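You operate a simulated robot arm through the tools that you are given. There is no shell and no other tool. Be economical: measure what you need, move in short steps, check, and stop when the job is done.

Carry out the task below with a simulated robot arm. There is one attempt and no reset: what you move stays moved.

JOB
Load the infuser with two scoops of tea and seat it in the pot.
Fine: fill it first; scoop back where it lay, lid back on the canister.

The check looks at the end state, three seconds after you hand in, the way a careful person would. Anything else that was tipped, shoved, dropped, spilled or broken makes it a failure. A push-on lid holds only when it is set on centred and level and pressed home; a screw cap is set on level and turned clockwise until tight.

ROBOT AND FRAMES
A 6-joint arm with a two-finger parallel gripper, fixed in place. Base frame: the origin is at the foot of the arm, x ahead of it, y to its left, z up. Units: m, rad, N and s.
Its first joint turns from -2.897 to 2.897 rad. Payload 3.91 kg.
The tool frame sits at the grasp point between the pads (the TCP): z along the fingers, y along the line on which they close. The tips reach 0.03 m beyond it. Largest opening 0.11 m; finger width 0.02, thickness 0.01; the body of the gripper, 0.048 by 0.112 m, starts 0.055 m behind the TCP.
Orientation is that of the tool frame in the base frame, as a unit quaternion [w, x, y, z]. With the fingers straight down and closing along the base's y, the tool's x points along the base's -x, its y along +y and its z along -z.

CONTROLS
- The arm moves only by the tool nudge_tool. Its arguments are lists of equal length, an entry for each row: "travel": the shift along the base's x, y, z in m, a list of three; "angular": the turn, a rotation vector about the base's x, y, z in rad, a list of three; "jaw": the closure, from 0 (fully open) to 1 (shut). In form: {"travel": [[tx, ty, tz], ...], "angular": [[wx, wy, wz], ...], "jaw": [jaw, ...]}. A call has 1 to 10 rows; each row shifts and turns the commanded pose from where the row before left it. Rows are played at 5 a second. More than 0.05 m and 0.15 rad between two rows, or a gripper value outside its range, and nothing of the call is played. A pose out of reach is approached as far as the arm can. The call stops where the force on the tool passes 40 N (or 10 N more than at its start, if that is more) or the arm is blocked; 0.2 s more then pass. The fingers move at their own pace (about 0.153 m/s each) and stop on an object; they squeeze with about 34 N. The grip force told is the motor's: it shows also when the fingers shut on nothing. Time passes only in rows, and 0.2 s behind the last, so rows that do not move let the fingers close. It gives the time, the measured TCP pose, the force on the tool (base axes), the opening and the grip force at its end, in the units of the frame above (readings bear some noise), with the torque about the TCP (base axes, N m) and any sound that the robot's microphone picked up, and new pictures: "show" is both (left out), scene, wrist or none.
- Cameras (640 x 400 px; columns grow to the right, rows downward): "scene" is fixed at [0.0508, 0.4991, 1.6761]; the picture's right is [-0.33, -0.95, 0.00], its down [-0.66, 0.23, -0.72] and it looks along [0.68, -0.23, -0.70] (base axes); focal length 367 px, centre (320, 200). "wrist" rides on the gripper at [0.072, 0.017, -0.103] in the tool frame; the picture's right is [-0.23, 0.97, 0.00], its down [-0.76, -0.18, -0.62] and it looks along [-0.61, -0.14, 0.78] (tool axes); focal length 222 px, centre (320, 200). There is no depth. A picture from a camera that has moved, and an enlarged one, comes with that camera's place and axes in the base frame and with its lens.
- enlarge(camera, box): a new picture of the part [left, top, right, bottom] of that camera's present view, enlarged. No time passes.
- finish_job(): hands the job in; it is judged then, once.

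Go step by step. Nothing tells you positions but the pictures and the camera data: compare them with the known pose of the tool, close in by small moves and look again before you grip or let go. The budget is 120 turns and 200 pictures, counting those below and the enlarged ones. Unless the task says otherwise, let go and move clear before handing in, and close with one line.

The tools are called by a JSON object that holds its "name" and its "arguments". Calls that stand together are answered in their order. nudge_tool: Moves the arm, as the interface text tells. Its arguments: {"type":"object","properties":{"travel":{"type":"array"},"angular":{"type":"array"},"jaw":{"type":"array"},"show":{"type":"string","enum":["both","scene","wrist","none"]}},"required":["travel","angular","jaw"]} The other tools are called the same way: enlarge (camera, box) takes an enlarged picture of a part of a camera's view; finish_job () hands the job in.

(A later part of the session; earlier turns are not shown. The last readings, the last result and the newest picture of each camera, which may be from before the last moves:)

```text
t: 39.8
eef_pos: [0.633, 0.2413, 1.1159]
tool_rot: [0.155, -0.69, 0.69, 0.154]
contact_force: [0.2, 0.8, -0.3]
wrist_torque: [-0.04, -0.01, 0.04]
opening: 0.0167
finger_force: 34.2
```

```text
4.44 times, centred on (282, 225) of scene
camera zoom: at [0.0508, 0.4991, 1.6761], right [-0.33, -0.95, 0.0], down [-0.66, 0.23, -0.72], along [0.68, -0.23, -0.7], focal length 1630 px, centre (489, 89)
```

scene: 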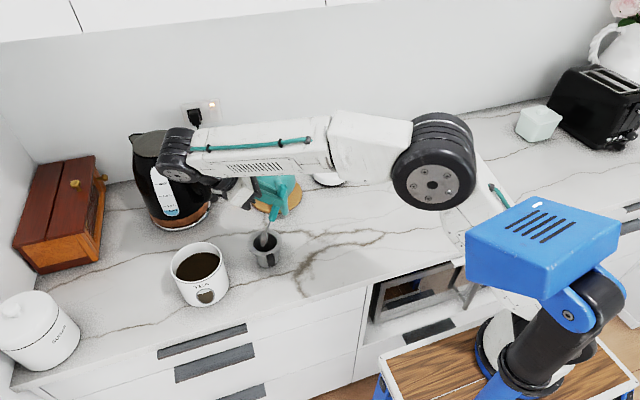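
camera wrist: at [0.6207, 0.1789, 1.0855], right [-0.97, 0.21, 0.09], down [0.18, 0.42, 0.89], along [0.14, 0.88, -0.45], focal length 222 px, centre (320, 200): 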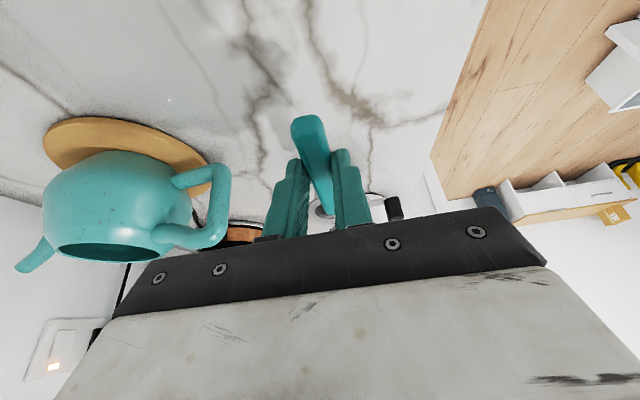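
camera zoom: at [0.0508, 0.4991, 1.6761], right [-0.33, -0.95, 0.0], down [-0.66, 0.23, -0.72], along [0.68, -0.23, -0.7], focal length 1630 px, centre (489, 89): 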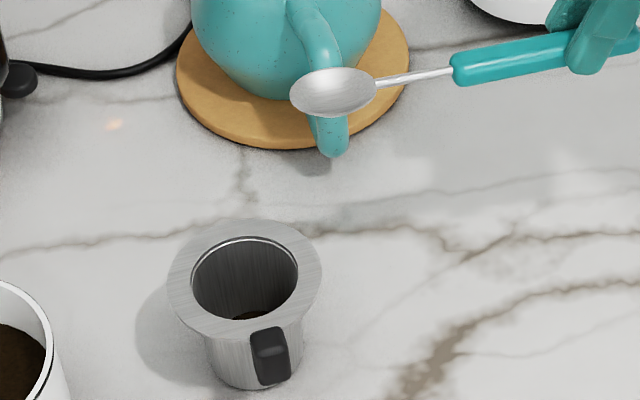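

Both scoops are in the infuser and nothing spilled. I'll return the scoop to its recorded spot.

{"name": "nudge_tool", "arguments": {"travel": [[-0.013, -0.017, -0.03], [-0.013, -0.017, -0.03], [-0.0135, -0.0175, -0.03], [0, 0, -0.03], [0, 0, -0.025], [0, 0, -0.018], [0, 0, 0]], "angular": [[0, 0, 0], [0, 0, 0], [0, 0, 0], [0, 0, 0], [0, 0, 0], [0, 0, 0], [0, 0, 0]], "jaw": [1, 1, 1, 1, 1, 1, 1], "show": "none"}}

{"name": "enlarge", "arguments": {"camera": "scene", "box": [300, 200, 420, 275]}}

```text
t: 41.4
eef_pos: [0.5926, 0.1889, 0.9543]
tool_rot: [0.154, -0.69, 0.691, 0.153]
contact_force: [-0.6, 0.4, -1.1]
wrist_torque: [-0.04, 0.01, -0.01]
opening: 0.0167
finger_force: 33.6
```

```text
5.33 times, centred on (360, 238) of scene
camera zoom: at [0.0508, 0.4991, 1.6761], right [-0.33, -0.95, 0.0], down [-0.66, 0.23, -0.72], along [0.68, -0.23, -0.7], focal length 1956 px, centre (107, 0)
```

zoom: 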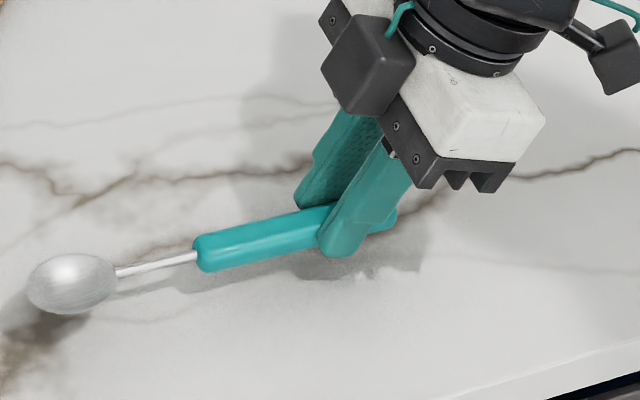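

{"name": "nudge_tool", "arguments": {"travel": [[0.0005, 0.001, -0.01], [0, 0, -0.006], [0, 0, -0.004], [0, 0, 0]], "angular": [[0, 0, 0], [0, 0, 0], [0, 0, 0], [0, 0, 0]], "jaw": [1, 1, 1, 1], "show": "none"}}

{"name": "enlarge", "arguments": {"camera": "scene", "box": [300, 200, 420, 275]}}

```text
t: 42.4
eef_pos: [0.5932, 0.1916, 0.9344]
tool_rot: [-0.154, 0.69, -0.69, -0.154]
contact_force: [0.7, -0.6, -0.6]
wrist_torque: [0.04, -0.03, -0.02]
opening: 0.0167
finger_force: 33.8
```

```text
5.33 times, centred on (360, 238) of scene
camera zoom: at [0.0508, 0.4991, 1.6761], right [-0.33, -0.95, 0.0], down [-0.66, 0.23, -0.72], along [0.68, -0.23, -0.7], focal length 1956 px, centre (107, 0)
```

zoom: 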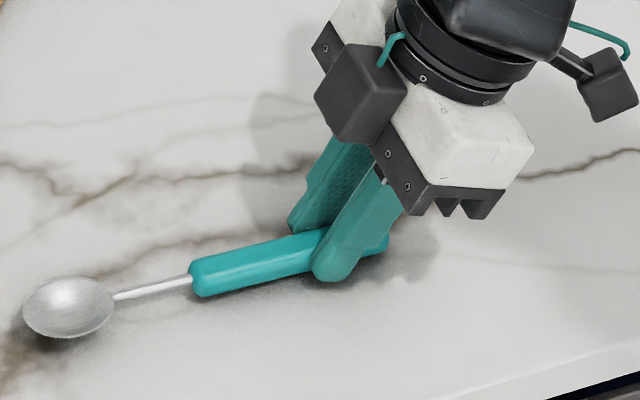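

The bowl sits slightly high because the scoop rotated about 3° in the grip. I'll pitch it down to match and ease it down.

{"name": "nudge_tool", "arguments": {"travel": [[0, 0.0005, 0.0005], [0, 0, -0.001], [0, 0, -0.001], [0, 0, 0]], "angular": [[-0.05, 0, 0], [0, 0, 0], [0, 0, 0], [0, 0, 0]], "jaw": [1, 1, 1, 1], "show": "none"}}

{"name": "enlarge", "arguments": {"camera": "scene", "box": [300, 200, 420, 275]}}

```text
t: 43.4
eef_pos: [0.5947, 0.1924, 0.933]
tool_rot: [0.139, -0.693, 0.694, 0.137]
contact_force: [1.1, -0.7, 0.0]
wrist_torque: [-0.04, 0.0, 0.0]
opening: 0.0167
finger_force: 34.1
```

```text
5.33 times, centred on (360, 238) of scene
camera zoom: at [0.0508, 0.4991, 1.6761], right [-0.33, -0.95, 0.0], down [-0.66, 0.23, -0.72], along [0.68, -0.23, -0.7], focal length 1956 px, centre (107, 0)
```

zoom: 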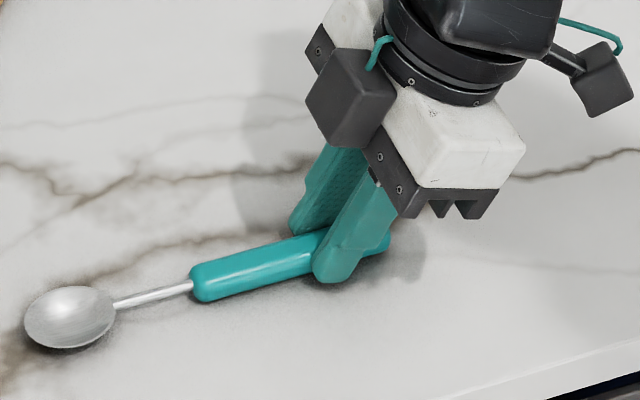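

{"name": "nudge_tool", "arguments": {"travel": [[-0.001, 0, -0.0015], [0, 0, -0.001], [0, 0, 0]], "angular": [[-0.01, 0, 0], [0, 0, 0], [0, 0, 0]], "jaw": [1, 1, 1], "show": "none"}}

{"name": "enlarge", "arguments": {"camera": "scene", "box": [300, 200, 420, 275]}}

```text
t: 44.2
eef_pos: [0.5939, 0.1925, 0.9308]
tool_rot: [0.136, -0.694, 0.695, 0.132]
contact_force: [5.4, -0.1, 23.6]
wrist_torque: [0.67, -0.08, -0.1]
opening: 0.0167
finger_force: 34.1
```

```text
5.33 times, centred on (360, 238) of scene
camera zoom: at [0.0508, 0.4991, 1.6761], right [-0.33, -0.95, 0.0], down [-0.66, 0.23, -0.72], along [0.68, -0.23, -0.7], focal length 1956 px, centre (107, 0)
```

zoom: 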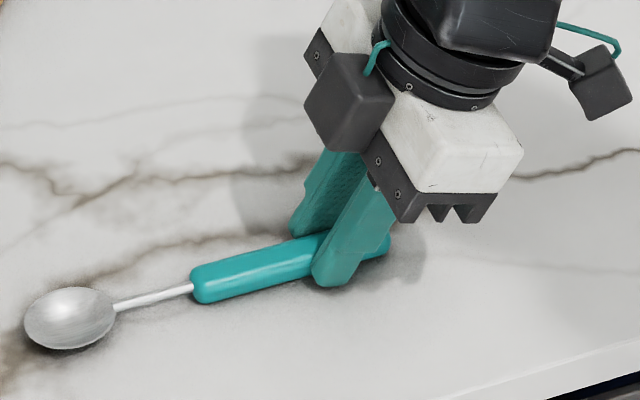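

It's touching the counter within about 1 mm of its original place. I'll relieve the contact, open, and retreat along the finger axis.

{"name": "nudge_tool", "arguments": {"travel": [[0, 0, 0.001], [0, 0, 0], [0, 0, 0], [0, 0, 0], [0, 0, 0], [0, 0, 0]], "angular": [[0, 0, 0], [0, 0, 0], [0, 0, 0], [0, 0, 0], [0, 0, 0], [0, 0, 0]], "jaw": [1, 0.82, 0.75, 0.6, 0.5, 0.5], "show": "none"}}

{"name": "nudge_tool", "arguments": {"travel": [[0, -0.004, 0.01], [0, -0.01, 0.03], [0, 0, 0.04], [0, 0, 0.05], [0, 0, 0.03], [0, 0, 0]], "angular": [[0, 0, 0], [0, 0, 0], [0, 0, 0], [0, 0, 0], [0, 0, 0], [0, 0, 0]], "jaw": [0.5, 0.5, 0.5, 0.5, 0.5, 0.5], "show": "scene"}}

{"name": "enlarge", "arguments": {"camera": "scene", "box": [300, 200, 420, 275]}}

```text
t: 45.6
eef_pos: [0.5924, 0.1929, 0.9309]
tool_rot: [-0.135, 0.694, -0.694, -0.133]
contact_force: [9.0, -2.2, 14.4]
wrist_torque: [-0.07, 0.07, 0.06]
opening: 0.0502
finger_force: 0.0
```

```text
t: 47.0
eef_pos: [0.5929, 0.1781, 1.0901]
tool_rot: [-0.134, 0.695, -0.694, -0.133]
contact_force: [-0.8, 0.5, -1.4]
wrist_torque: [0.01, -0.02, 0.02]
opening: 0.055
finger_force: 0.1
```

scene: 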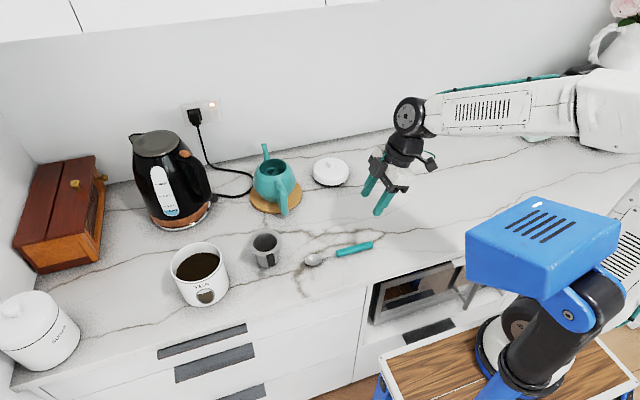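

```text
5.33 times, centred on (360, 238) of scene
camera zoom: at [0.0508, 0.4991, 1.6761], right [-0.33, -0.95, 0.0], down [-0.66, 0.23, -0.72], along [0.68, -0.23, -0.7], focal length 1956 px, centre (107, 0)
```

zoom: 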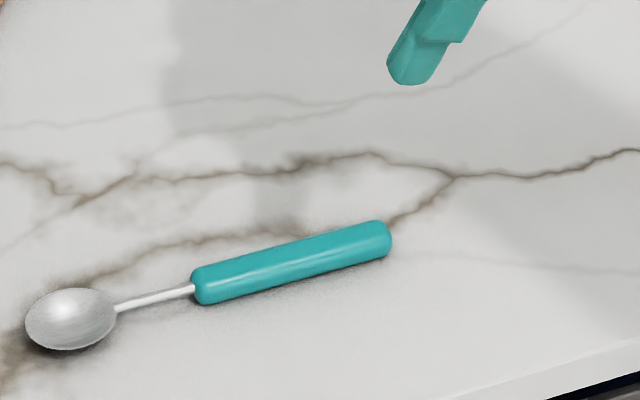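

The scoop is back where it lay. Next I'll straighten the tool, turn it back 90°, and move above the infuser tab.

{"name": "nudge_tool", "arguments": {"travel": [[-0.005, 0.03, 0.01], [-0.005, 0.03, 0.01], [-0.005, 0.03, 0.01], [-0.005, 0.03, 0.01], [-0.005, 0.03, 0], [-0.005, 0.03, 0], [-0.005, 0.03, 0], [-0.005, 0.025, 0], [-0.005, 0.02, 0], [-0.005, 0.01, 0]], "angular": [[-0.127, 0, 0], [-0.127, 0, 0], [-0.127, 0, 0], [0, 0, -0.1428], [0, 0, -0.1428], [0, 0, -0.1428], [0, 0, -0.1428], [0, 0, -0.1428], [0, 0, -0.1428], [0, 0, -0.1428]], "jaw": [0.5, 0.5, 0.5, 0.5, 0.5, 0.5, 0.5, 0.5, 0.5, 0.5], "show": "none"}}

{"name": "nudge_tool", "arguments": {"travel": [[0, 0, -0.01], [0, 0, -0.01], [0, 0, -0.01], [0, 0, -0.01], [0, 0, 0]], "angular": [[0, 0, -0.1428], [0, 0, -0.1428], [0, 0, -0.1428], [0, 0, -0.1428], [0, 0, 0]], "jaw": [0.5, 0.5, 0.5, 0.5, 0.5]}}

```text
t: 49.2
eef_pos: [0.5427, 0.4429, 1.1315]
tool_rot: [0.0, -0.281, 0.96, -0.002]
contact_force: [0.0, -1.2, 0.4]
wrist_torque: [0.03, -0.02, 0.02]
opening: 0.0551
finger_force: 0.1
```

```text
t: 50.4
eef_pos: [0.5441, 0.443, 1.0923]
tool_rot: [0.0, 0.001, 1.0, -0.001]
contact_force: [-0.5, 0.0, -0.4]
wrist_torque: [0.02, 0.03, -0.01]
opening: 0.0548
finger_force: 0.0
camera wrist: at [0.4717, 0.4615, 1.1945], right [0.23, 0.97, 0.0], down [0.76, -0.18, 0.62], along [0.61, -0.14, -0.78], focal length 222 px, centre (320, 200)
```

scene: 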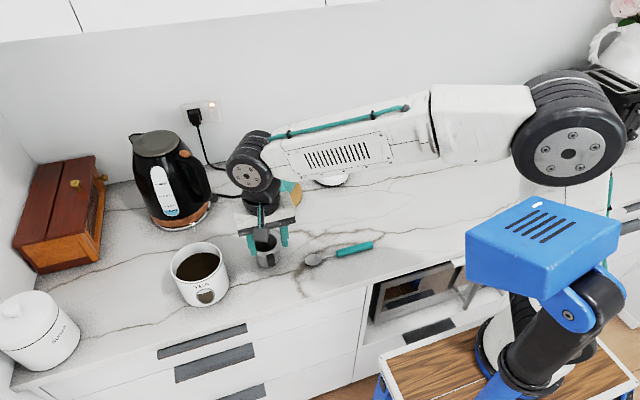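
wrist: 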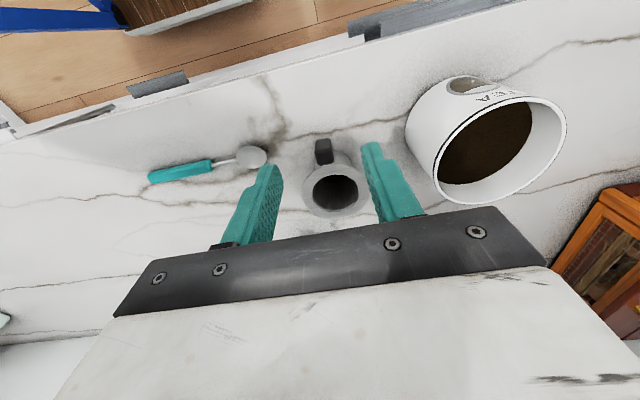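

{"name": "enlarge", "arguments": {"camera": "wrist", "box": [270, 120, 390, 225]}}

{"name": "enlarge", "arguments": {"camera": "scene", "box": [225, 200, 321, 275]}}

```text
3.81 times, centred on (330, 172) of wrist
camera zoom: at [0.4717, 0.4615, 1.1945], right [0.23, 0.97, 0.0], down [0.76, -0.18, 0.62], along [0.61, -0.14, -0.78], focal length 846 px, centre (282, 305)
```

zoom: 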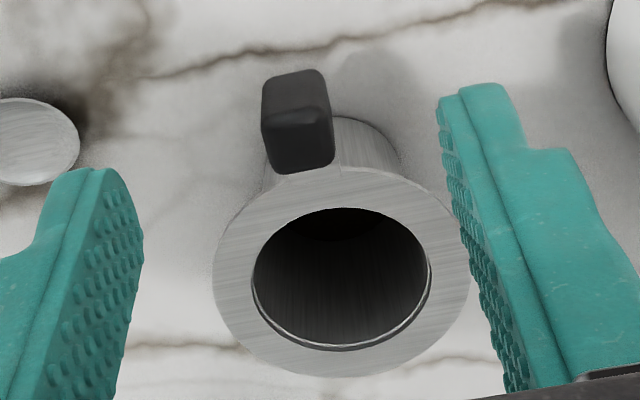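

```text
5.33 times, centred on (273, 238) of scene
camera zoom: at [0.0508, 0.4991, 1.6761], right [-0.33, -0.95, 0.0], down [-0.66, 0.23, -0.72], along [0.68, -0.23, -0.7], focal length 1956 px, centre (571, 0)
```

zoom: 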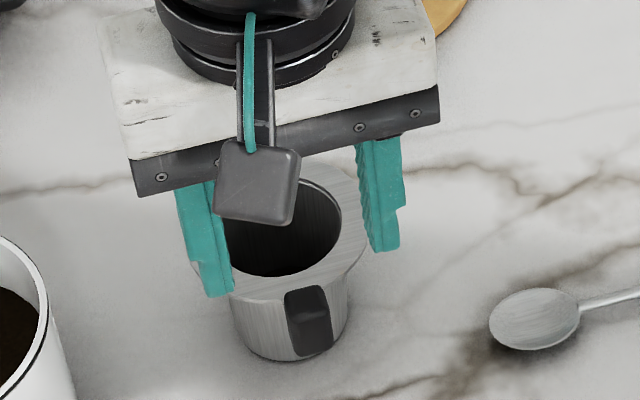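

The infuser has a dark grip block on a short stalk, at about x 0.565–0.582, y 0.442, z 0.97–0.995. I'll close in over it and look again.

{"name": "nudge_tool", "arguments": {"travel": [[0.01, 0, -0.015], [0.01, 0, -0.02], [0.009, -0.001, -0.02], [0, 0, 0]], "angular": [[0, 0, 0], [0, 0, 0], [0, 0, 0], [0, 0, 0]], "jaw": [0.5, 0.5, 0.5, 0.5], "show": "wrist"}}

{"name": "enlarge", "arguments": {"camera": "wrist", "box": [240, 110, 400, 210]}}

{"name": "enlarge", "arguments": {"camera": "scene", "box": [225, 210, 321, 285]}}

```text
t: 51.4
eef_pos: [0.5726, 0.4414, 1.0354]
tool_rot: [0.001, -0.001, 1.0, 0.0]
contact_force: [0.1, -1.2, -0.5]
wrist_torque: [0.01, 0.03, -0.02]
opening: 0.0549
finger_force: 0.0
camera wrist: at [0.5012, 0.46, 1.1394], right [0.23, 0.97, 0.0], down [0.76, -0.18, 0.62], along [0.61, -0.14, -0.78], focal length 222 px, centre (320, 200)
```

wrist: 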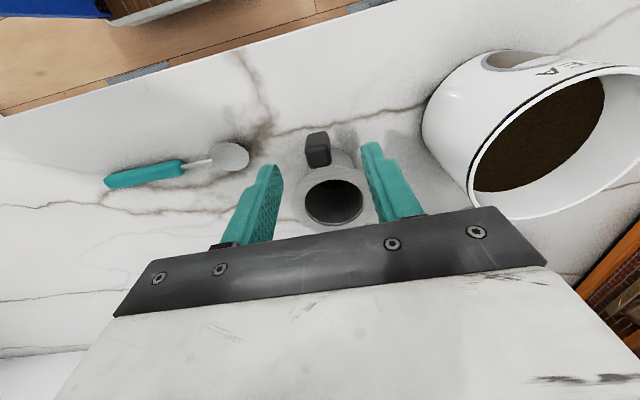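

```text
4.00 times, centred on (320, 160) of wrist
camera zoom: at [0.5012, 0.46, 1.1394], right [0.23, 0.97, 0.0], down [0.76, -0.18, 0.62], along [0.61, -0.14, -0.78], focal length 888 px, centre (320, 360)
```

zoom: 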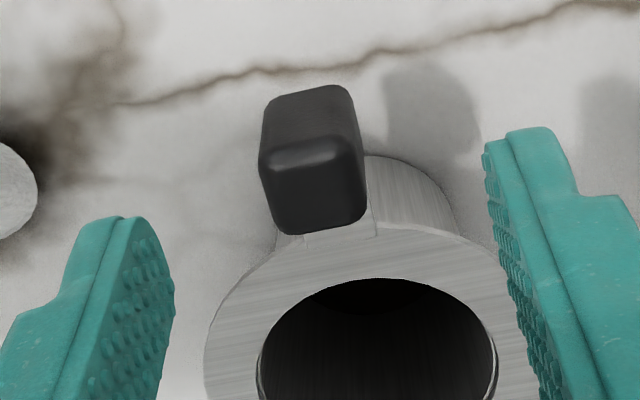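

```text
5.33 times, centred on (273, 248) of scene
camera zoom: at [0.0508, 0.4991, 1.6761], right [-0.33, -0.95, 0.0], down [-0.66, 0.23, -0.72], along [0.68, -0.23, -0.7], focal length 1956 px, centre (571, -53)
```

zoom: 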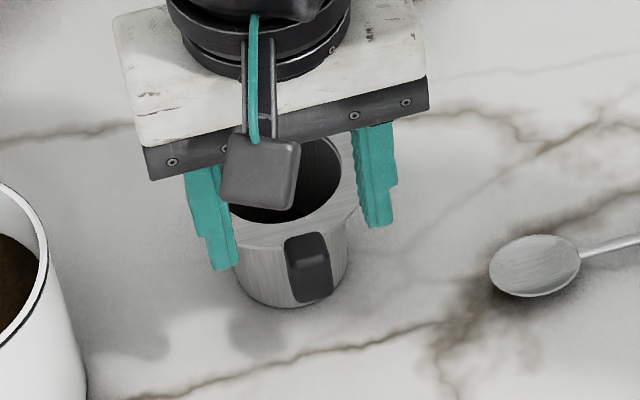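

The block lies between the fingers, centred within 1 mm. I'll descend to grip height.

{"name": "nudge_tool", "arguments": {"travel": [[0.001, 0, -0.015], [0.001, 0, -0.012], [0, 0, -0.01], [0, 0, 0]], "angular": [[0, 0, 0], [0, 0, 0], [0, 0, 0], [0, 0, 0]], "jaw": [0.5, 0.5, 0.5, 0.5], "show": "wrist"}}

{"name": "enlarge", "arguments": {"camera": "wrist", "box": [240, 110, 400, 210]}}

{"name": "enlarge", "arguments": {"camera": "scene", "box": [225, 210, 321, 285]}}

```text
t: 52.4
eef_pos: [0.5735, 0.4431, 0.9986]
tool_rot: [-0.001, 0.0, 1.0, -0.001]
contact_force: [-0.4, -0.2, 0.0]
wrist_torque: [-0.01, 0.0, 0.0]
opening: 0.0548
finger_force: 0.1
camera wrist: at [0.5022, 0.461, 1.1025], right [0.23, 0.97, 0.0], down [0.76, -0.18, 0.62], along [0.61, -0.14, -0.78], focal length 222 px, centre (320, 200)
```

wrist: 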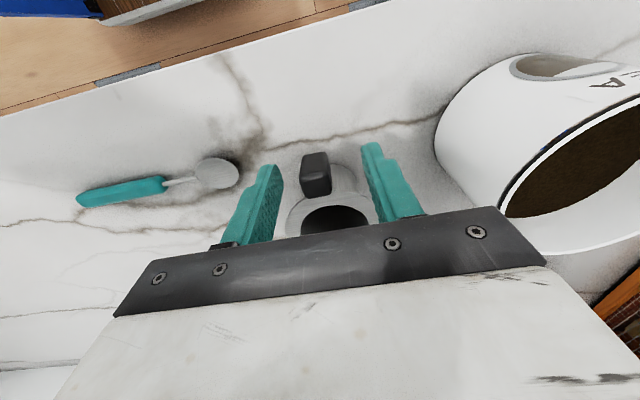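

```text
4.00 times, centred on (320, 160) of wrist
camera zoom: at [0.5022, 0.461, 1.1025], right [0.23, 0.97, 0.0], down [0.76, -0.18, 0.62], along [0.61, -0.14, -0.78], focal length 888 px, centre (320, 360)
```

zoom: 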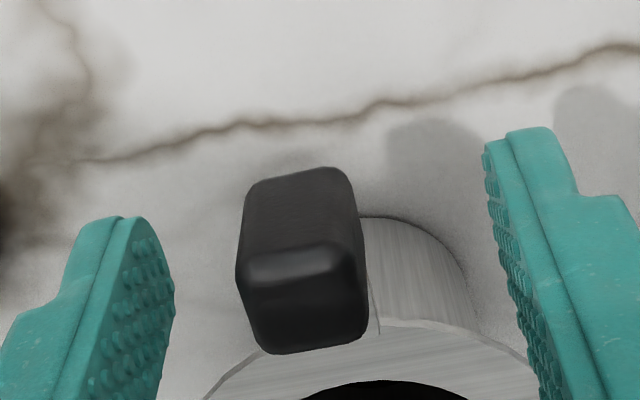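

```text
5.33 times, centred on (273, 248) of scene
camera zoom: at [0.0508, 0.4991, 1.6761], right [-0.33, -0.95, 0.0], down [-0.66, 0.23, -0.72], along [0.68, -0.23, -0.7], focal length 1956 px, centre (571, -53)
```

zoom: 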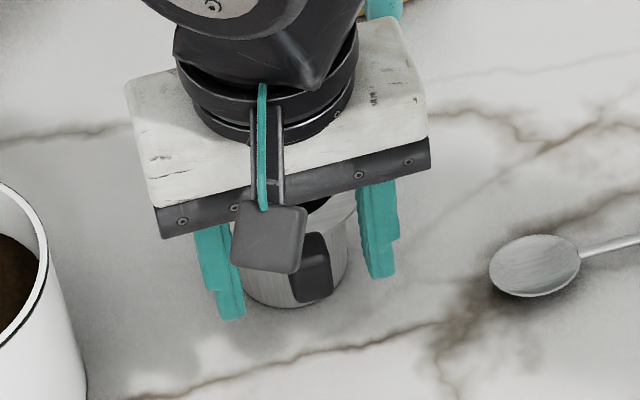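

The grip block is triangulated at x 0.562–0.585, z ≈ 0.978–0.998, between the pads. I'll close.

{"name": "nudge_tool", "arguments": {"travel": [[0, 0, 0], [0, 0, 0], [0, 0, 0], [0, 0, 0]], "angular": [[0, 0, 0], [0, 0, 0], [0, 0, 0], [0, 0, 0]], "jaw": [0.7, 0.85, 1, 1], "show": "none"}}

{"name": "nudge_tool", "arguments": {"travel": [[0, 0, 0.005], [0, 0, 0.01], [0, 0, 0.02], [0, 0, 0.03], [0, 0, 0.03], [0, 0, 0]], "angular": [[0, 0, 0], [0, 0, 0], [0, 0, 0], [0, 0, 0], [0, 0, 0], [0, 0, 0]], "jaw": [1, 1, 1, 1, 1, 1], "show": "both"}}

{"name": "enlarge", "arguments": {"camera": "scene", "box": [225, 180, 321, 255]}}

```text
t: 53.4
eef_pos: [0.5728, 0.4424, 0.9993]
tool_rot: [0.0, 0.0, 1.0, -0.002]
contact_force: [0.2, -0.5, 0.1]
wrist_torque: [0.01, 0.03, 0.0]
opening: 0.017
finger_force: 33.6
```

```text
t: 54.8
eef_pos: [0.5722, 0.4391, 1.094]
tool_rot: [0.0, 0.0, 1.0, -0.002]
contact_force: [-0.5, 0.1, 0.7]
wrist_torque: [0.02, 0.06, -0.04]
opening: 0.0174
finger_force: 34.2
camera wrist: at [0.5025, 0.4589, 1.1974], right [0.23, 0.97, 0.0], down [0.76, -0.18, 0.62], along [0.61, -0.14, -0.78], focal length 222 px, centre (320, 200)
```

scene: 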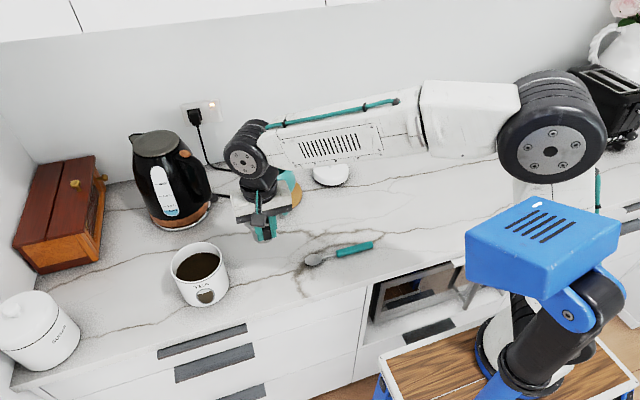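
wrist: 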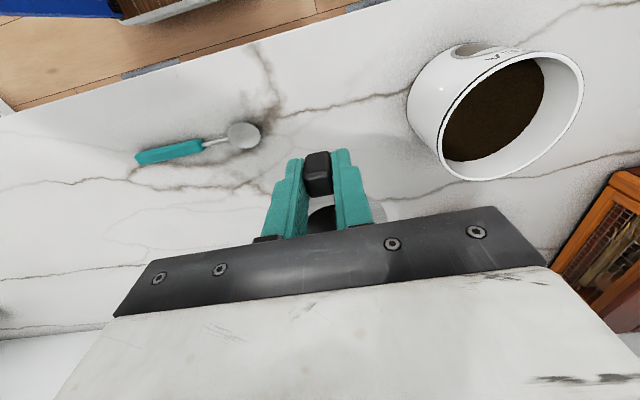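

```text
5.33 times, centred on (273, 218) of scene
camera zoom: at [0.0508, 0.4991, 1.6761], right [-0.33, -0.95, 0.0], down [-0.66, 0.23, -0.72], along [0.68, -0.23, -0.7], focal length 1956 px, centre (571, 107)
```

zoom: 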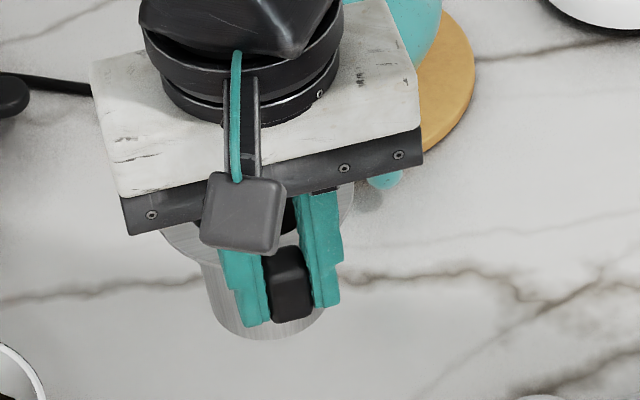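

The infuser is lifted, level and firmly held. I'll raise it and yaw +90° so the grip block will point to −y, clear of the pot's handle, while staying short of the pot.

{"name": "nudge_tool", "arguments": {"travel": [[0, -0.01, 0.015], [0.002, -0.014, 0.02], [0.005, -0.014, 0.02], [0.005, -0.014, 0.02], [0.01, -0.014, 0], [0.01, -0.014, 0], [0.01, -0.014, 0], [0.01, -0.014, 0], [0.01, -0.014, 0], [0.006, -0.014, 0]], "angular": [[0, 0, 0.1428], [0, 0, 0.1428], [0, 0, 0.1428], [0, 0, 0.1428], [0, 0, 0.1428], [0, 0, 0.1428], [0, 0, 0.1428], [0, 0, 0.1428], [0, 0, 0.1428], [0, 0, 0.1428]], "jaw": [1, 1, 1, 1, 1, 1, 1, 1, 1, 1], "show": "none"}}

{"name": "nudge_tool", "arguments": {"travel": [[0, 0, 0], [0, 0, 0]], "angular": [[0, 0, 0.1428], [0, 0, 0]], "jaw": [1, 1], "show": "both"}}

{"name": "enlarge", "arguments": {"camera": "scene", "box": [230, 130, 358, 210]}}

```text
t: 57.0
eef_pos: [0.6427, 0.3045, 1.1682]
tool_rot: [0.002, -0.656, 0.755, -0.001]
contact_force: [0.3, -0.5, -0.4]
wrist_torque: [-0.01, 0.03, -0.03]
opening: 0.0172
finger_force: 33.8
```

```text
t: 57.6
eef_pos: [0.643, 0.3041, 1.1686]
tool_rot: [0.001, -0.707, 0.707, 0.0]
contact_force: [-0.4, -0.5, -0.6]
wrist_torque: [-0.03, 0.0, 0.0]
opening: 0.0171
finger_force: 33.5
camera wrist: at [0.6261, 0.2334, 1.2721], right [-0.97, 0.23, 0.0], down [0.18, 0.76, 0.62], along [0.14, 0.61, -0.78], focal length 222 px, centre (320, 200)
```

scene: 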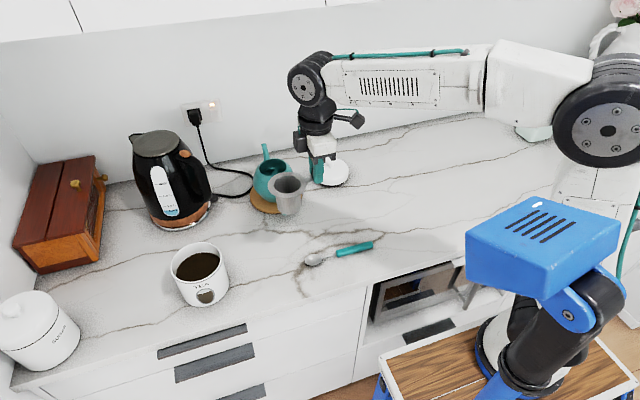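
wrist: 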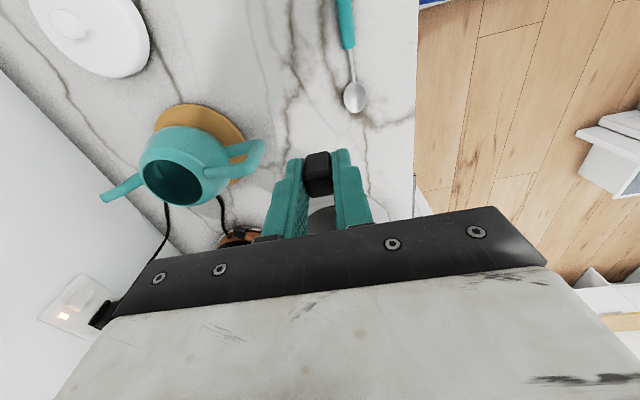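

```text
5.00 times, centred on (294, 170) of scene
camera zoom: at [0.0508, 0.4991, 1.6761], right [-0.33, -0.95, 0.0], down [-0.66, 0.23, -0.72], along [0.68, -0.23, -0.7], focal length 1834 px, centre (450, 350)
```

zoom: 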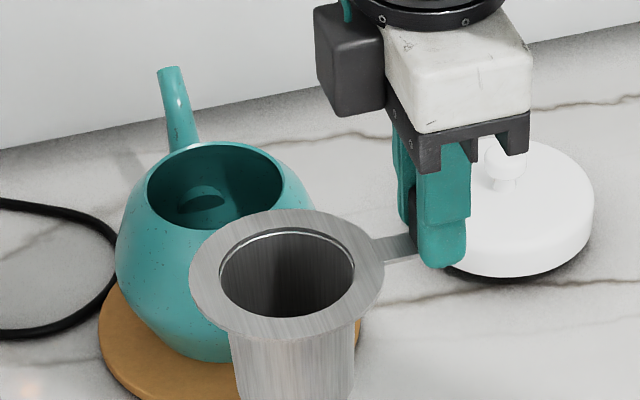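

By triangulation the pot mouth is at (0.877, 0.363, 1.004), about 78 mm across, against a flange of about 85 mm, so centring has to be within 3 mm. I'll move the infuser above the mouth.

{"name": "nudge_tool", "arguments": {"travel": [[0.015, -0.001, 0], [0.03, -0.001, 0], [0.03, -0.001, 0], [0.03, -0.001, 0], [0.03, -0.001, 0], [0.03, -0.001, 0], [0.03, -0.001, 0], [0.025, -0.002, 0], [0.015, -0.001, 0], [0, 0, 0]], "angular": [[0, 0, 0], [0, 0, 0], [0, 0, 0], [0, 0, 0], [0, 0, 0], [0, 0, 0], [0, 0, 0], [0, 0, 0], [0, 0, 0], [0, 0, 0]], "jaw": [1, 1, 1, 1, 1, 1, 1, 1, 1, 1], "show": "both"}}

{"name": "enlarge", "arguments": {"camera": "scene", "box": [230, 110, 358, 190]}}

```text
t: 59.8
eef_pos: [0.8779, 0.296, 1.17]
tool_rot: [0.0, -0.707, 0.708, 0.0]
contact_force: [0.3, 0.4, -0.2]
wrist_torque: [0.0, -0.01, 0.01]
opening: 0.0172
finger_force: 34.0
camera wrist: at [0.8622, 0.2249, 1.2728], right [-0.97, 0.23, 0.0], down [0.18, 0.76, 0.62], along [0.14, 0.61, -0.78], focal length 222 px, centre (320, 200)
```

scene: 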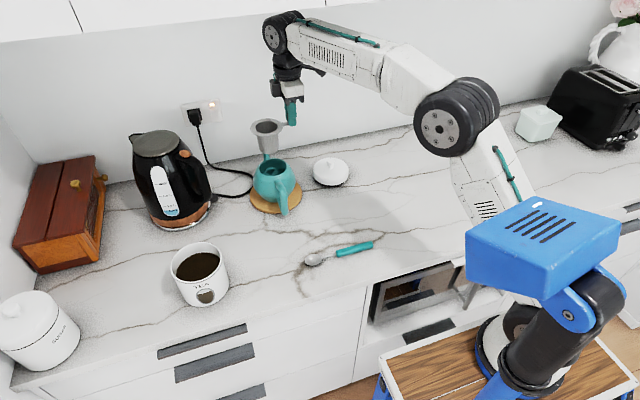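
wrist: 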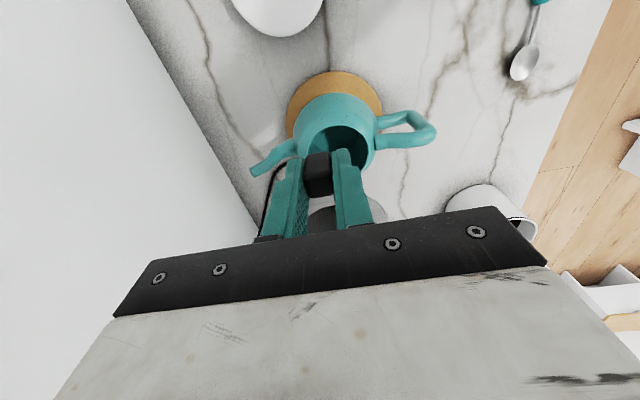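

```text
5.00 times, centred on (294, 150) of scene
camera zoom: at [0.0508, 0.4991, 1.6761], right [-0.33, -0.95, 0.0], down [-0.66, 0.23, -0.72], along [0.68, -0.23, -0.7], focal length 1834 px, centre (450, 450)
```

zoom: 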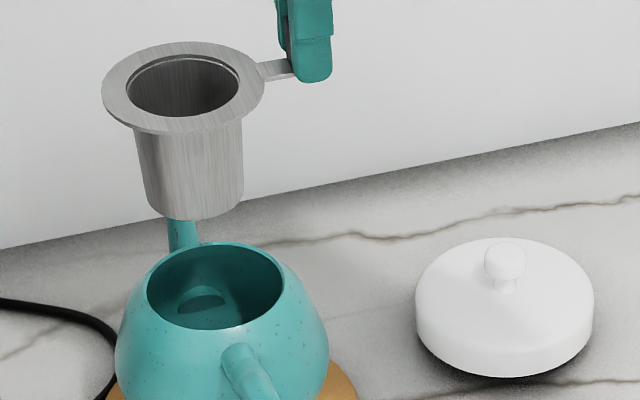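

The infuser hovers a few mm off the mouth axis. I'll correct y by −4 mm and x by +3 mm, lower until the base is just above the mouth, and recheck.

{"name": "nudge_tool", "arguments": {"travel": [[0.002, -0.003, -0.015], [0.001, -0.001, -0.02], [0, 0, -0.018], [0, 0, 0]], "angular": [[0, 0, 0], [0, 0, 0], [0, 0, 0], [0, 0, 0]], "jaw": [1, 1, 1, 1], "show": "wrist"}}

{"name": "enlarge", "arguments": {"camera": "scene", "box": [230, 130, 358, 210]}}

{"name": "enlarge", "arguments": {"camera": "wrist", "box": [240, 70, 440, 240]}}

```text
t: 60.8
eef_pos: [0.8818, 0.2919, 1.115]
tool_rot: [-0.001, -0.707, 0.707, 0.0]
contact_force: [0.5, -0.3, -0.5]
wrist_torque: [-0.04, -0.02, 0.01]
opening: 0.0173
finger_force: 34.5
camera wrist: at [0.8651, 0.2211, 1.2186], right [-0.97, 0.23, 0.0], down [0.18, 0.76, 0.62], along [0.14, 0.61, -0.78], focal length 222 px, centre (320, 200)
```

wrist: 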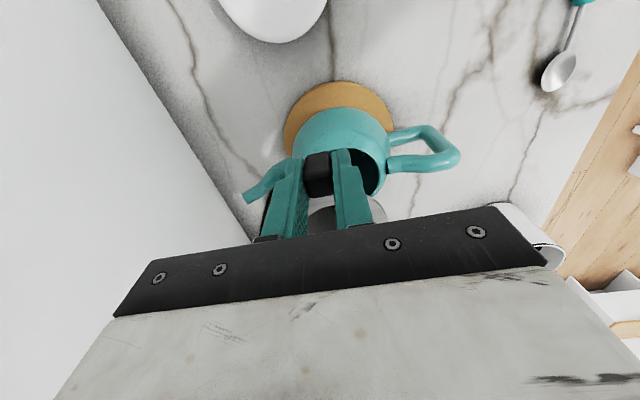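

```text
5.00 times, centred on (294, 170) of scene
camera zoom: at [0.0508, 0.4991, 1.6761], right [-0.33, -0.95, 0.0], down [-0.66, 0.23, -0.72], along [0.68, -0.23, -0.7], focal length 1834 px, centre (450, 350)
```

zoom: 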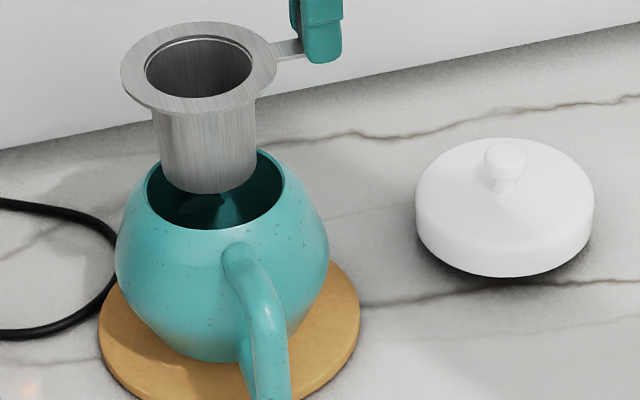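

```text
2.35 times, centred on (340, 155) of wrist
camera zoom: at [0.8651, 0.2211, 1.2186], right [-0.97, 0.23, 0.0], down [0.18, 0.76, 0.62], along [0.14, 0.61, -0.78], focal length 523 px, centre (273, 306)
```

zoom: 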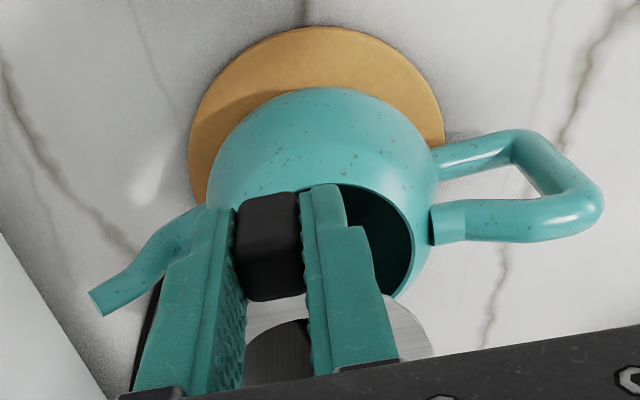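

It's concentric within about 1 mm by estimate. I'll lower the body into the mouth and recheck.

{"name": "nudge_tool", "arguments": {"travel": [[0, 0, -0.015], [0, 0, -0.015], [0, -0.001, -0.015], [0, 0, -0.012], [0, 0, 0]], "angular": [[0, 0, 0], [0, 0, 0], [0, 0, 0], [0, 0, 0], [0, 0, 0]], "jaw": [1, 1, 1, 1, 1], "show": "none"}}

{"name": "enlarge", "arguments": {"camera": "scene", "box": [230, 130, 358, 210]}}

```text
t: 62.0
eef_pos: [0.8812, 0.2909, 1.0591]
tool_rot: [0.001, -0.707, 0.708, -0.001]
contact_force: [-2.1, 0.1, -0.6]
wrist_torque: [-0.02, 0.1, 0.14]
opening: 0.0172
finger_force: 34.0
```

```text
5.00 times, centred on (294, 170) of scene
camera zoom: at [0.0508, 0.4991, 1.6761], right [-0.33, -0.95, 0.0], down [-0.66, 0.23, -0.72], along [0.68, -0.23, -0.7], focal length 1834 px, centre (450, 350)
```

zoom: 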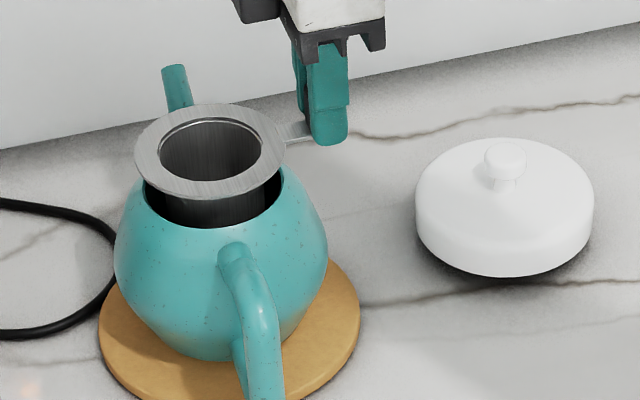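

I may be feeling a light −x contact. I'll re-read the force and look closer before going further.

{"name": "nudge_tool", "arguments": {"travel": [[0, 0, 0], [0, 0, 0]], "angular": [[0, 0, 0], [0, 0, 0]], "jaw": [1, 1], "show": "wrist"}}

{"name": "enlarge", "arguments": {"camera": "scene", "box": [248, 142, 304, 182]}}

{"name": "enlarge", "arguments": {"camera": "wrist", "box": [240, 70, 440, 240]}}

```text
t: 62.6
eef_pos: [0.8806, 0.2905, 1.0592]
tool_rot: [0.0, 0.707, -0.707, 0.001]
contact_force: [-1.2, 0.7, -0.8]
wrist_torque: [-0.02, 0.08, 0.05]
opening: 0.0173
finger_force: 33.9
camera wrist: at [0.8645, 0.2202, 1.1625], right [-0.97, 0.23, 0.0], down [0.18, 0.76, 0.62], along [0.14, 0.61, -0.78], focal length 222 px, centre (320, 200)
```

wrist: 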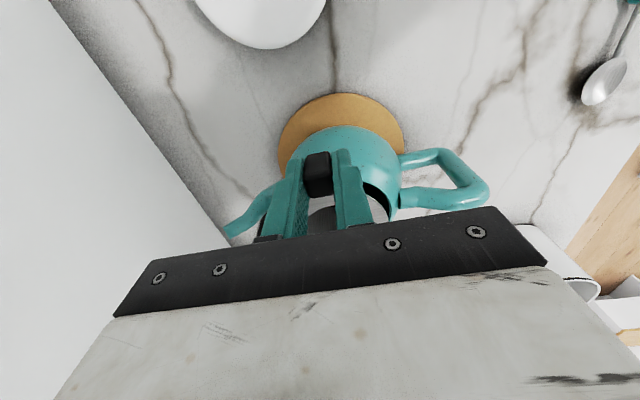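

```text
10.00 times, centred on (276, 162) of scene
camera zoom: at [0.0508, 0.4991, 1.6761], right [-0.33, -0.95, 0.0], down [-0.66, 0.23, -0.72], along [0.68, -0.23, -0.7], focal length 3667 px, centre (760, 580)
```

zoom: 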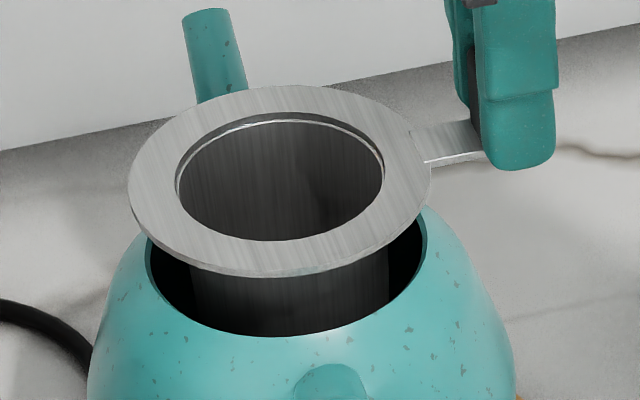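

```text
2.35 times, centred on (340, 155) of wrist
camera zoom: at [0.8645, 0.2202, 1.1625], right [-0.97, 0.23, 0.0], down [0.18, 0.76, 0.62], along [0.14, 0.61, -0.78], focal length 523 px, centre (273, 306)
```

zoom: 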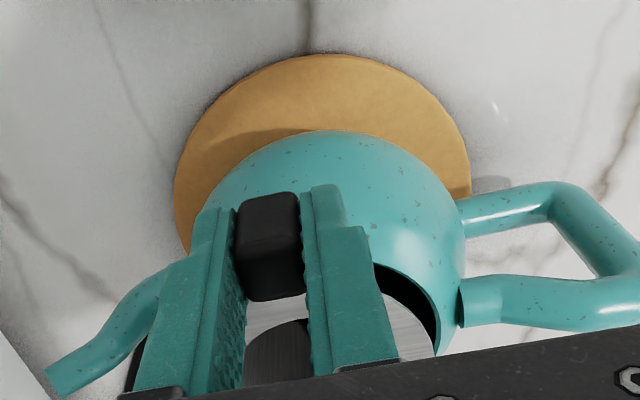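

The two views disagree on x: the wrist view and the contact force suggest the infuser is about 1 cm too far in +x. I'll zoom the wrist view to decide.

{"name": "enlarge", "arguments": {"camera": "wrist", "box": [340, 160, 420, 225]}}

```text
6.15 times, centred on (380, 192) of wrist
camera zoom: at [0.8645, 0.2202, 1.1625], right [-0.97, 0.23, 0.0], down [0.18, 0.76, 0.62], along [0.14, 0.61, -0.78], focal length 1367 px, centre (-49, 246)
```

zoom: 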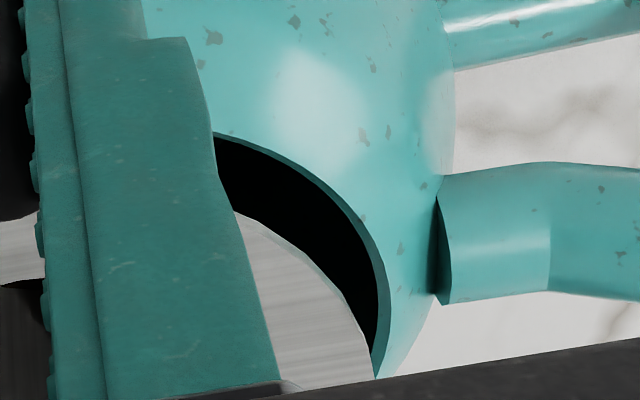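

Refitting both views gives the flange centre at (0.880, 0.360, 1.028) and the mouth at (0.871, 0.3625, 1.010). I'll shift −9 mm in x and +2 mm in y, then recheck.

{"name": "nudge_tool", "arguments": {"travel": [[-0.003, 0.001, 0], [-0.003, 0.001, 0], [-0.003, 0, 0], [0, 0, 0]], "angular": [[0, 0, 0], [0, 0, 0], [0, 0, 0], [0, 0, 0]], "jaw": [1, 1, 1, 1], "show": "none"}}

{"name": "enlarge", "arguments": {"camera": "wrist", "box": [340, 160, 420, 225]}}

{"name": "enlarge", "arguments": {"camera": "scene", "box": [248, 142, 304, 182]}}

```text
t: 63.6
eef_pos: [0.8695, 0.2943, 1.0585]
tool_rot: [0.0, 0.707, -0.707, 0.0]
contact_force: [0.0, -0.7, -0.7]
wrist_torque: [-0.04, 0.01, -0.02]
opening: 0.017
finger_force: 34.2
```

```text
6.15 times, centred on (380, 192) of wrist
camera zoom: at [0.8549, 0.2223, 1.162], right [-0.97, 0.23, 0.0], down [0.18, 0.76, 0.62], along [0.14, 0.61, -0.78], focal length 1367 px, centre (-49, 246)
```

zoom: 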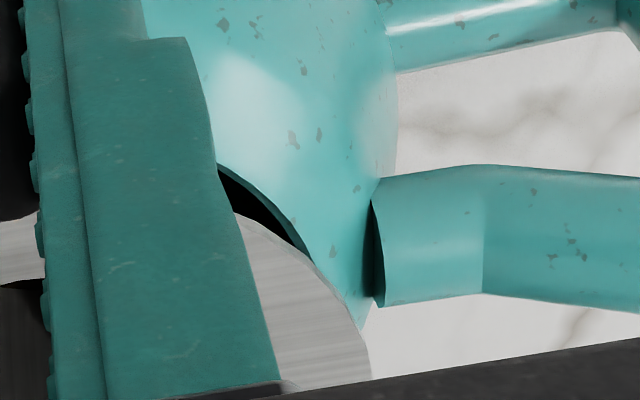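

```text
10.00 times, centred on (276, 162) of scene
camera zoom: at [0.0508, 0.4991, 1.6761], right [-0.33, -0.95, 0.0], down [-0.66, 0.23, -0.72], along [0.68, -0.23, -0.7], focal length 3667 px, centre (760, 580)
```

zoom: 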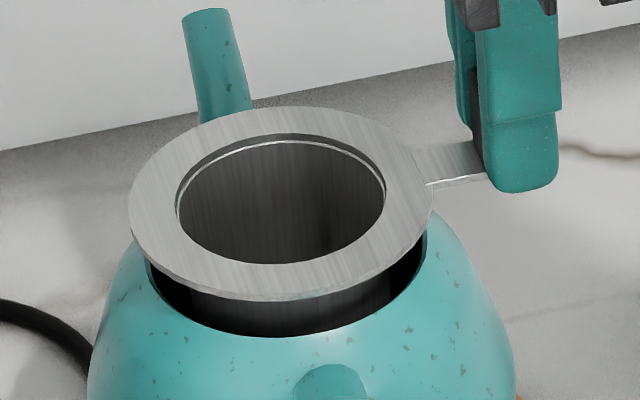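

It's free of contact, and the projected seated flange ellipse coincides with the mouth ellipse. I'll lower in small steps.

{"name": "nudge_tool", "arguments": {"travel": [[0, -0.001, -0.006], [0, 0, -0.005], [0, 0, -0.003], [0, 0, 0]], "angular": [[0, 0, 0], [0, 0, 0], [0, 0, 0], [0, 0, 0]], "jaw": [1, 1, 1, 1], "show": "none"}}

{"name": "enlarge", "arguments": {"camera": "scene", "box": [248, 142, 304, 182]}}

{"name": "enlarge", "arguments": {"camera": "wrist", "box": [340, 160, 420, 225]}}

```text
t: 64.6
eef_pos: [0.8707, 0.2931, 1.0444]
tool_rot: [0.001, -0.707, 0.708, 0.0]
contact_force: [0.3, -0.2, -0.5]
wrist_torque: [-0.02, -0.01, 0.01]
opening: 0.0174
finger_force: 33.6
```

```text
10.00 times, centred on (276, 162) of scene
camera zoom: at [0.0508, 0.4991, 1.6761], right [-0.33, -0.95, 0.0], down [-0.66, 0.23, -0.72], along [0.68, -0.23, -0.7], focal length 3667 px, centre (760, 580)
```

zoom: 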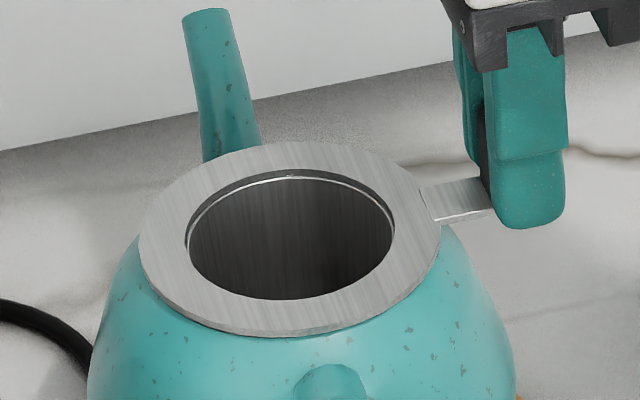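

```text
6.15 times, centred on (380, 192) of wrist
camera zoom: at [0.8553, 0.2207, 1.1483], right [-0.97, 0.23, 0.0], down [0.18, 0.76, 0.62], along [0.14, 0.61, -0.78], focal length 1367 px, centre (-49, 246)
```

zoom: 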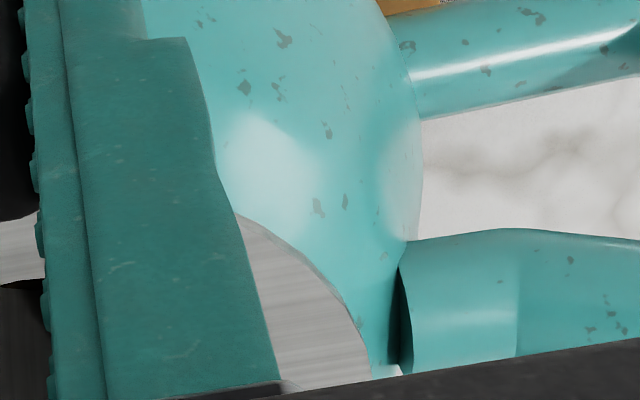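

The flange is concentric and a few millimetres above the rim. I'll continue down in fine steps.

{"name": "nudge_tool", "arguments": {"travel": [[0, 0, -0.0015], [0, 0, -0.0015], [0, 0, -0.001], [0, 0, 0]], "angular": [[0, 0, 0], [0, 0, 0], [0, 0, 0], [0, 0, 0]], "jaw": [1, 1, 1, 1], "show": "none"}}

{"name": "enlarge", "arguments": {"camera": "scene", "box": [248, 142, 304, 182]}}

```text
t: 65.6
eef_pos: [0.8712, 0.2928, 1.0416]
tool_rot: [-0.002, 0.707, -0.707, 0.001]
contact_force: [1.0, -1.0, 7.3]
wrist_torque: [0.18, 0.09, 0.0]
opening: 0.0172
finger_force: 33.8
```

```text
10.00 times, centred on (276, 162) of scene
camera zoom: at [0.0508, 0.4991, 1.6761], right [-0.33, -0.95, 0.0], down [-0.66, 0.23, -0.72], along [0.68, -0.23, -0.7], focal length 3667 px, centre (760, 580)
```

zoom: 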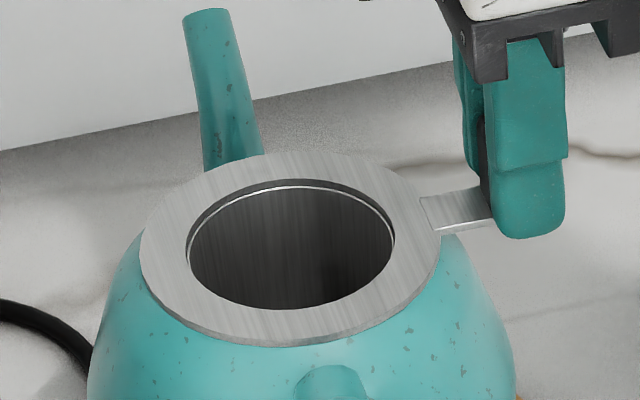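

The flange is touching the rim and concentric within 1 mm. I'll open the jaws gently and check that it settles.

{"name": "nudge_tool", "arguments": {"travel": [[0, 0, 0], [0, 0, 0], [0, 0, 0], [0, 0, 0]], "angular": [[0, 0, 0], [0, 0, 0], [0, 0, 0], [0, 0, 0]], "jaw": [0.83, 0.78, 0.7, 0.65], "show": "none"}}

{"name": "enlarge", "arguments": {"camera": "scene", "box": [248, 142, 304, 182]}}

```text
t: 66.6
eef_pos: [0.872, 0.2925, 1.0408]
tool_rot: [0.0, -0.707, 0.707, 0.0]
contact_force: [-0.1, 0.1, 0.3]
wrist_torque: [0.0, 0.01, -0.01]
opening: 0.0383
finger_force: 0.2
```

```text
10.00 times, centred on (276, 162) of scene
camera zoom: at [0.0508, 0.4991, 1.6761], right [-0.33, -0.95, 0.0], down [-0.66, 0.23, -0.72], along [0.68, -0.23, -0.7], focal length 3667 px, centre (760, 580)
```

zoom: 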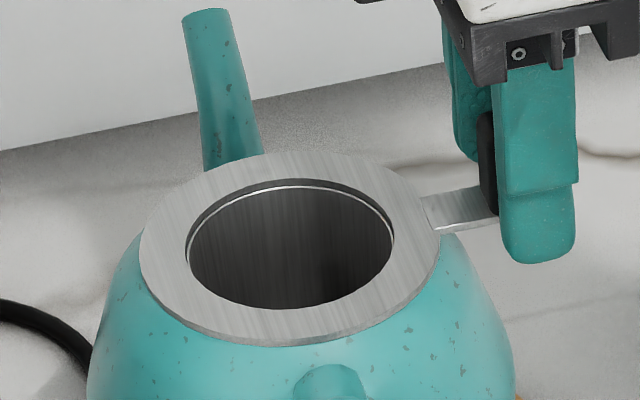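

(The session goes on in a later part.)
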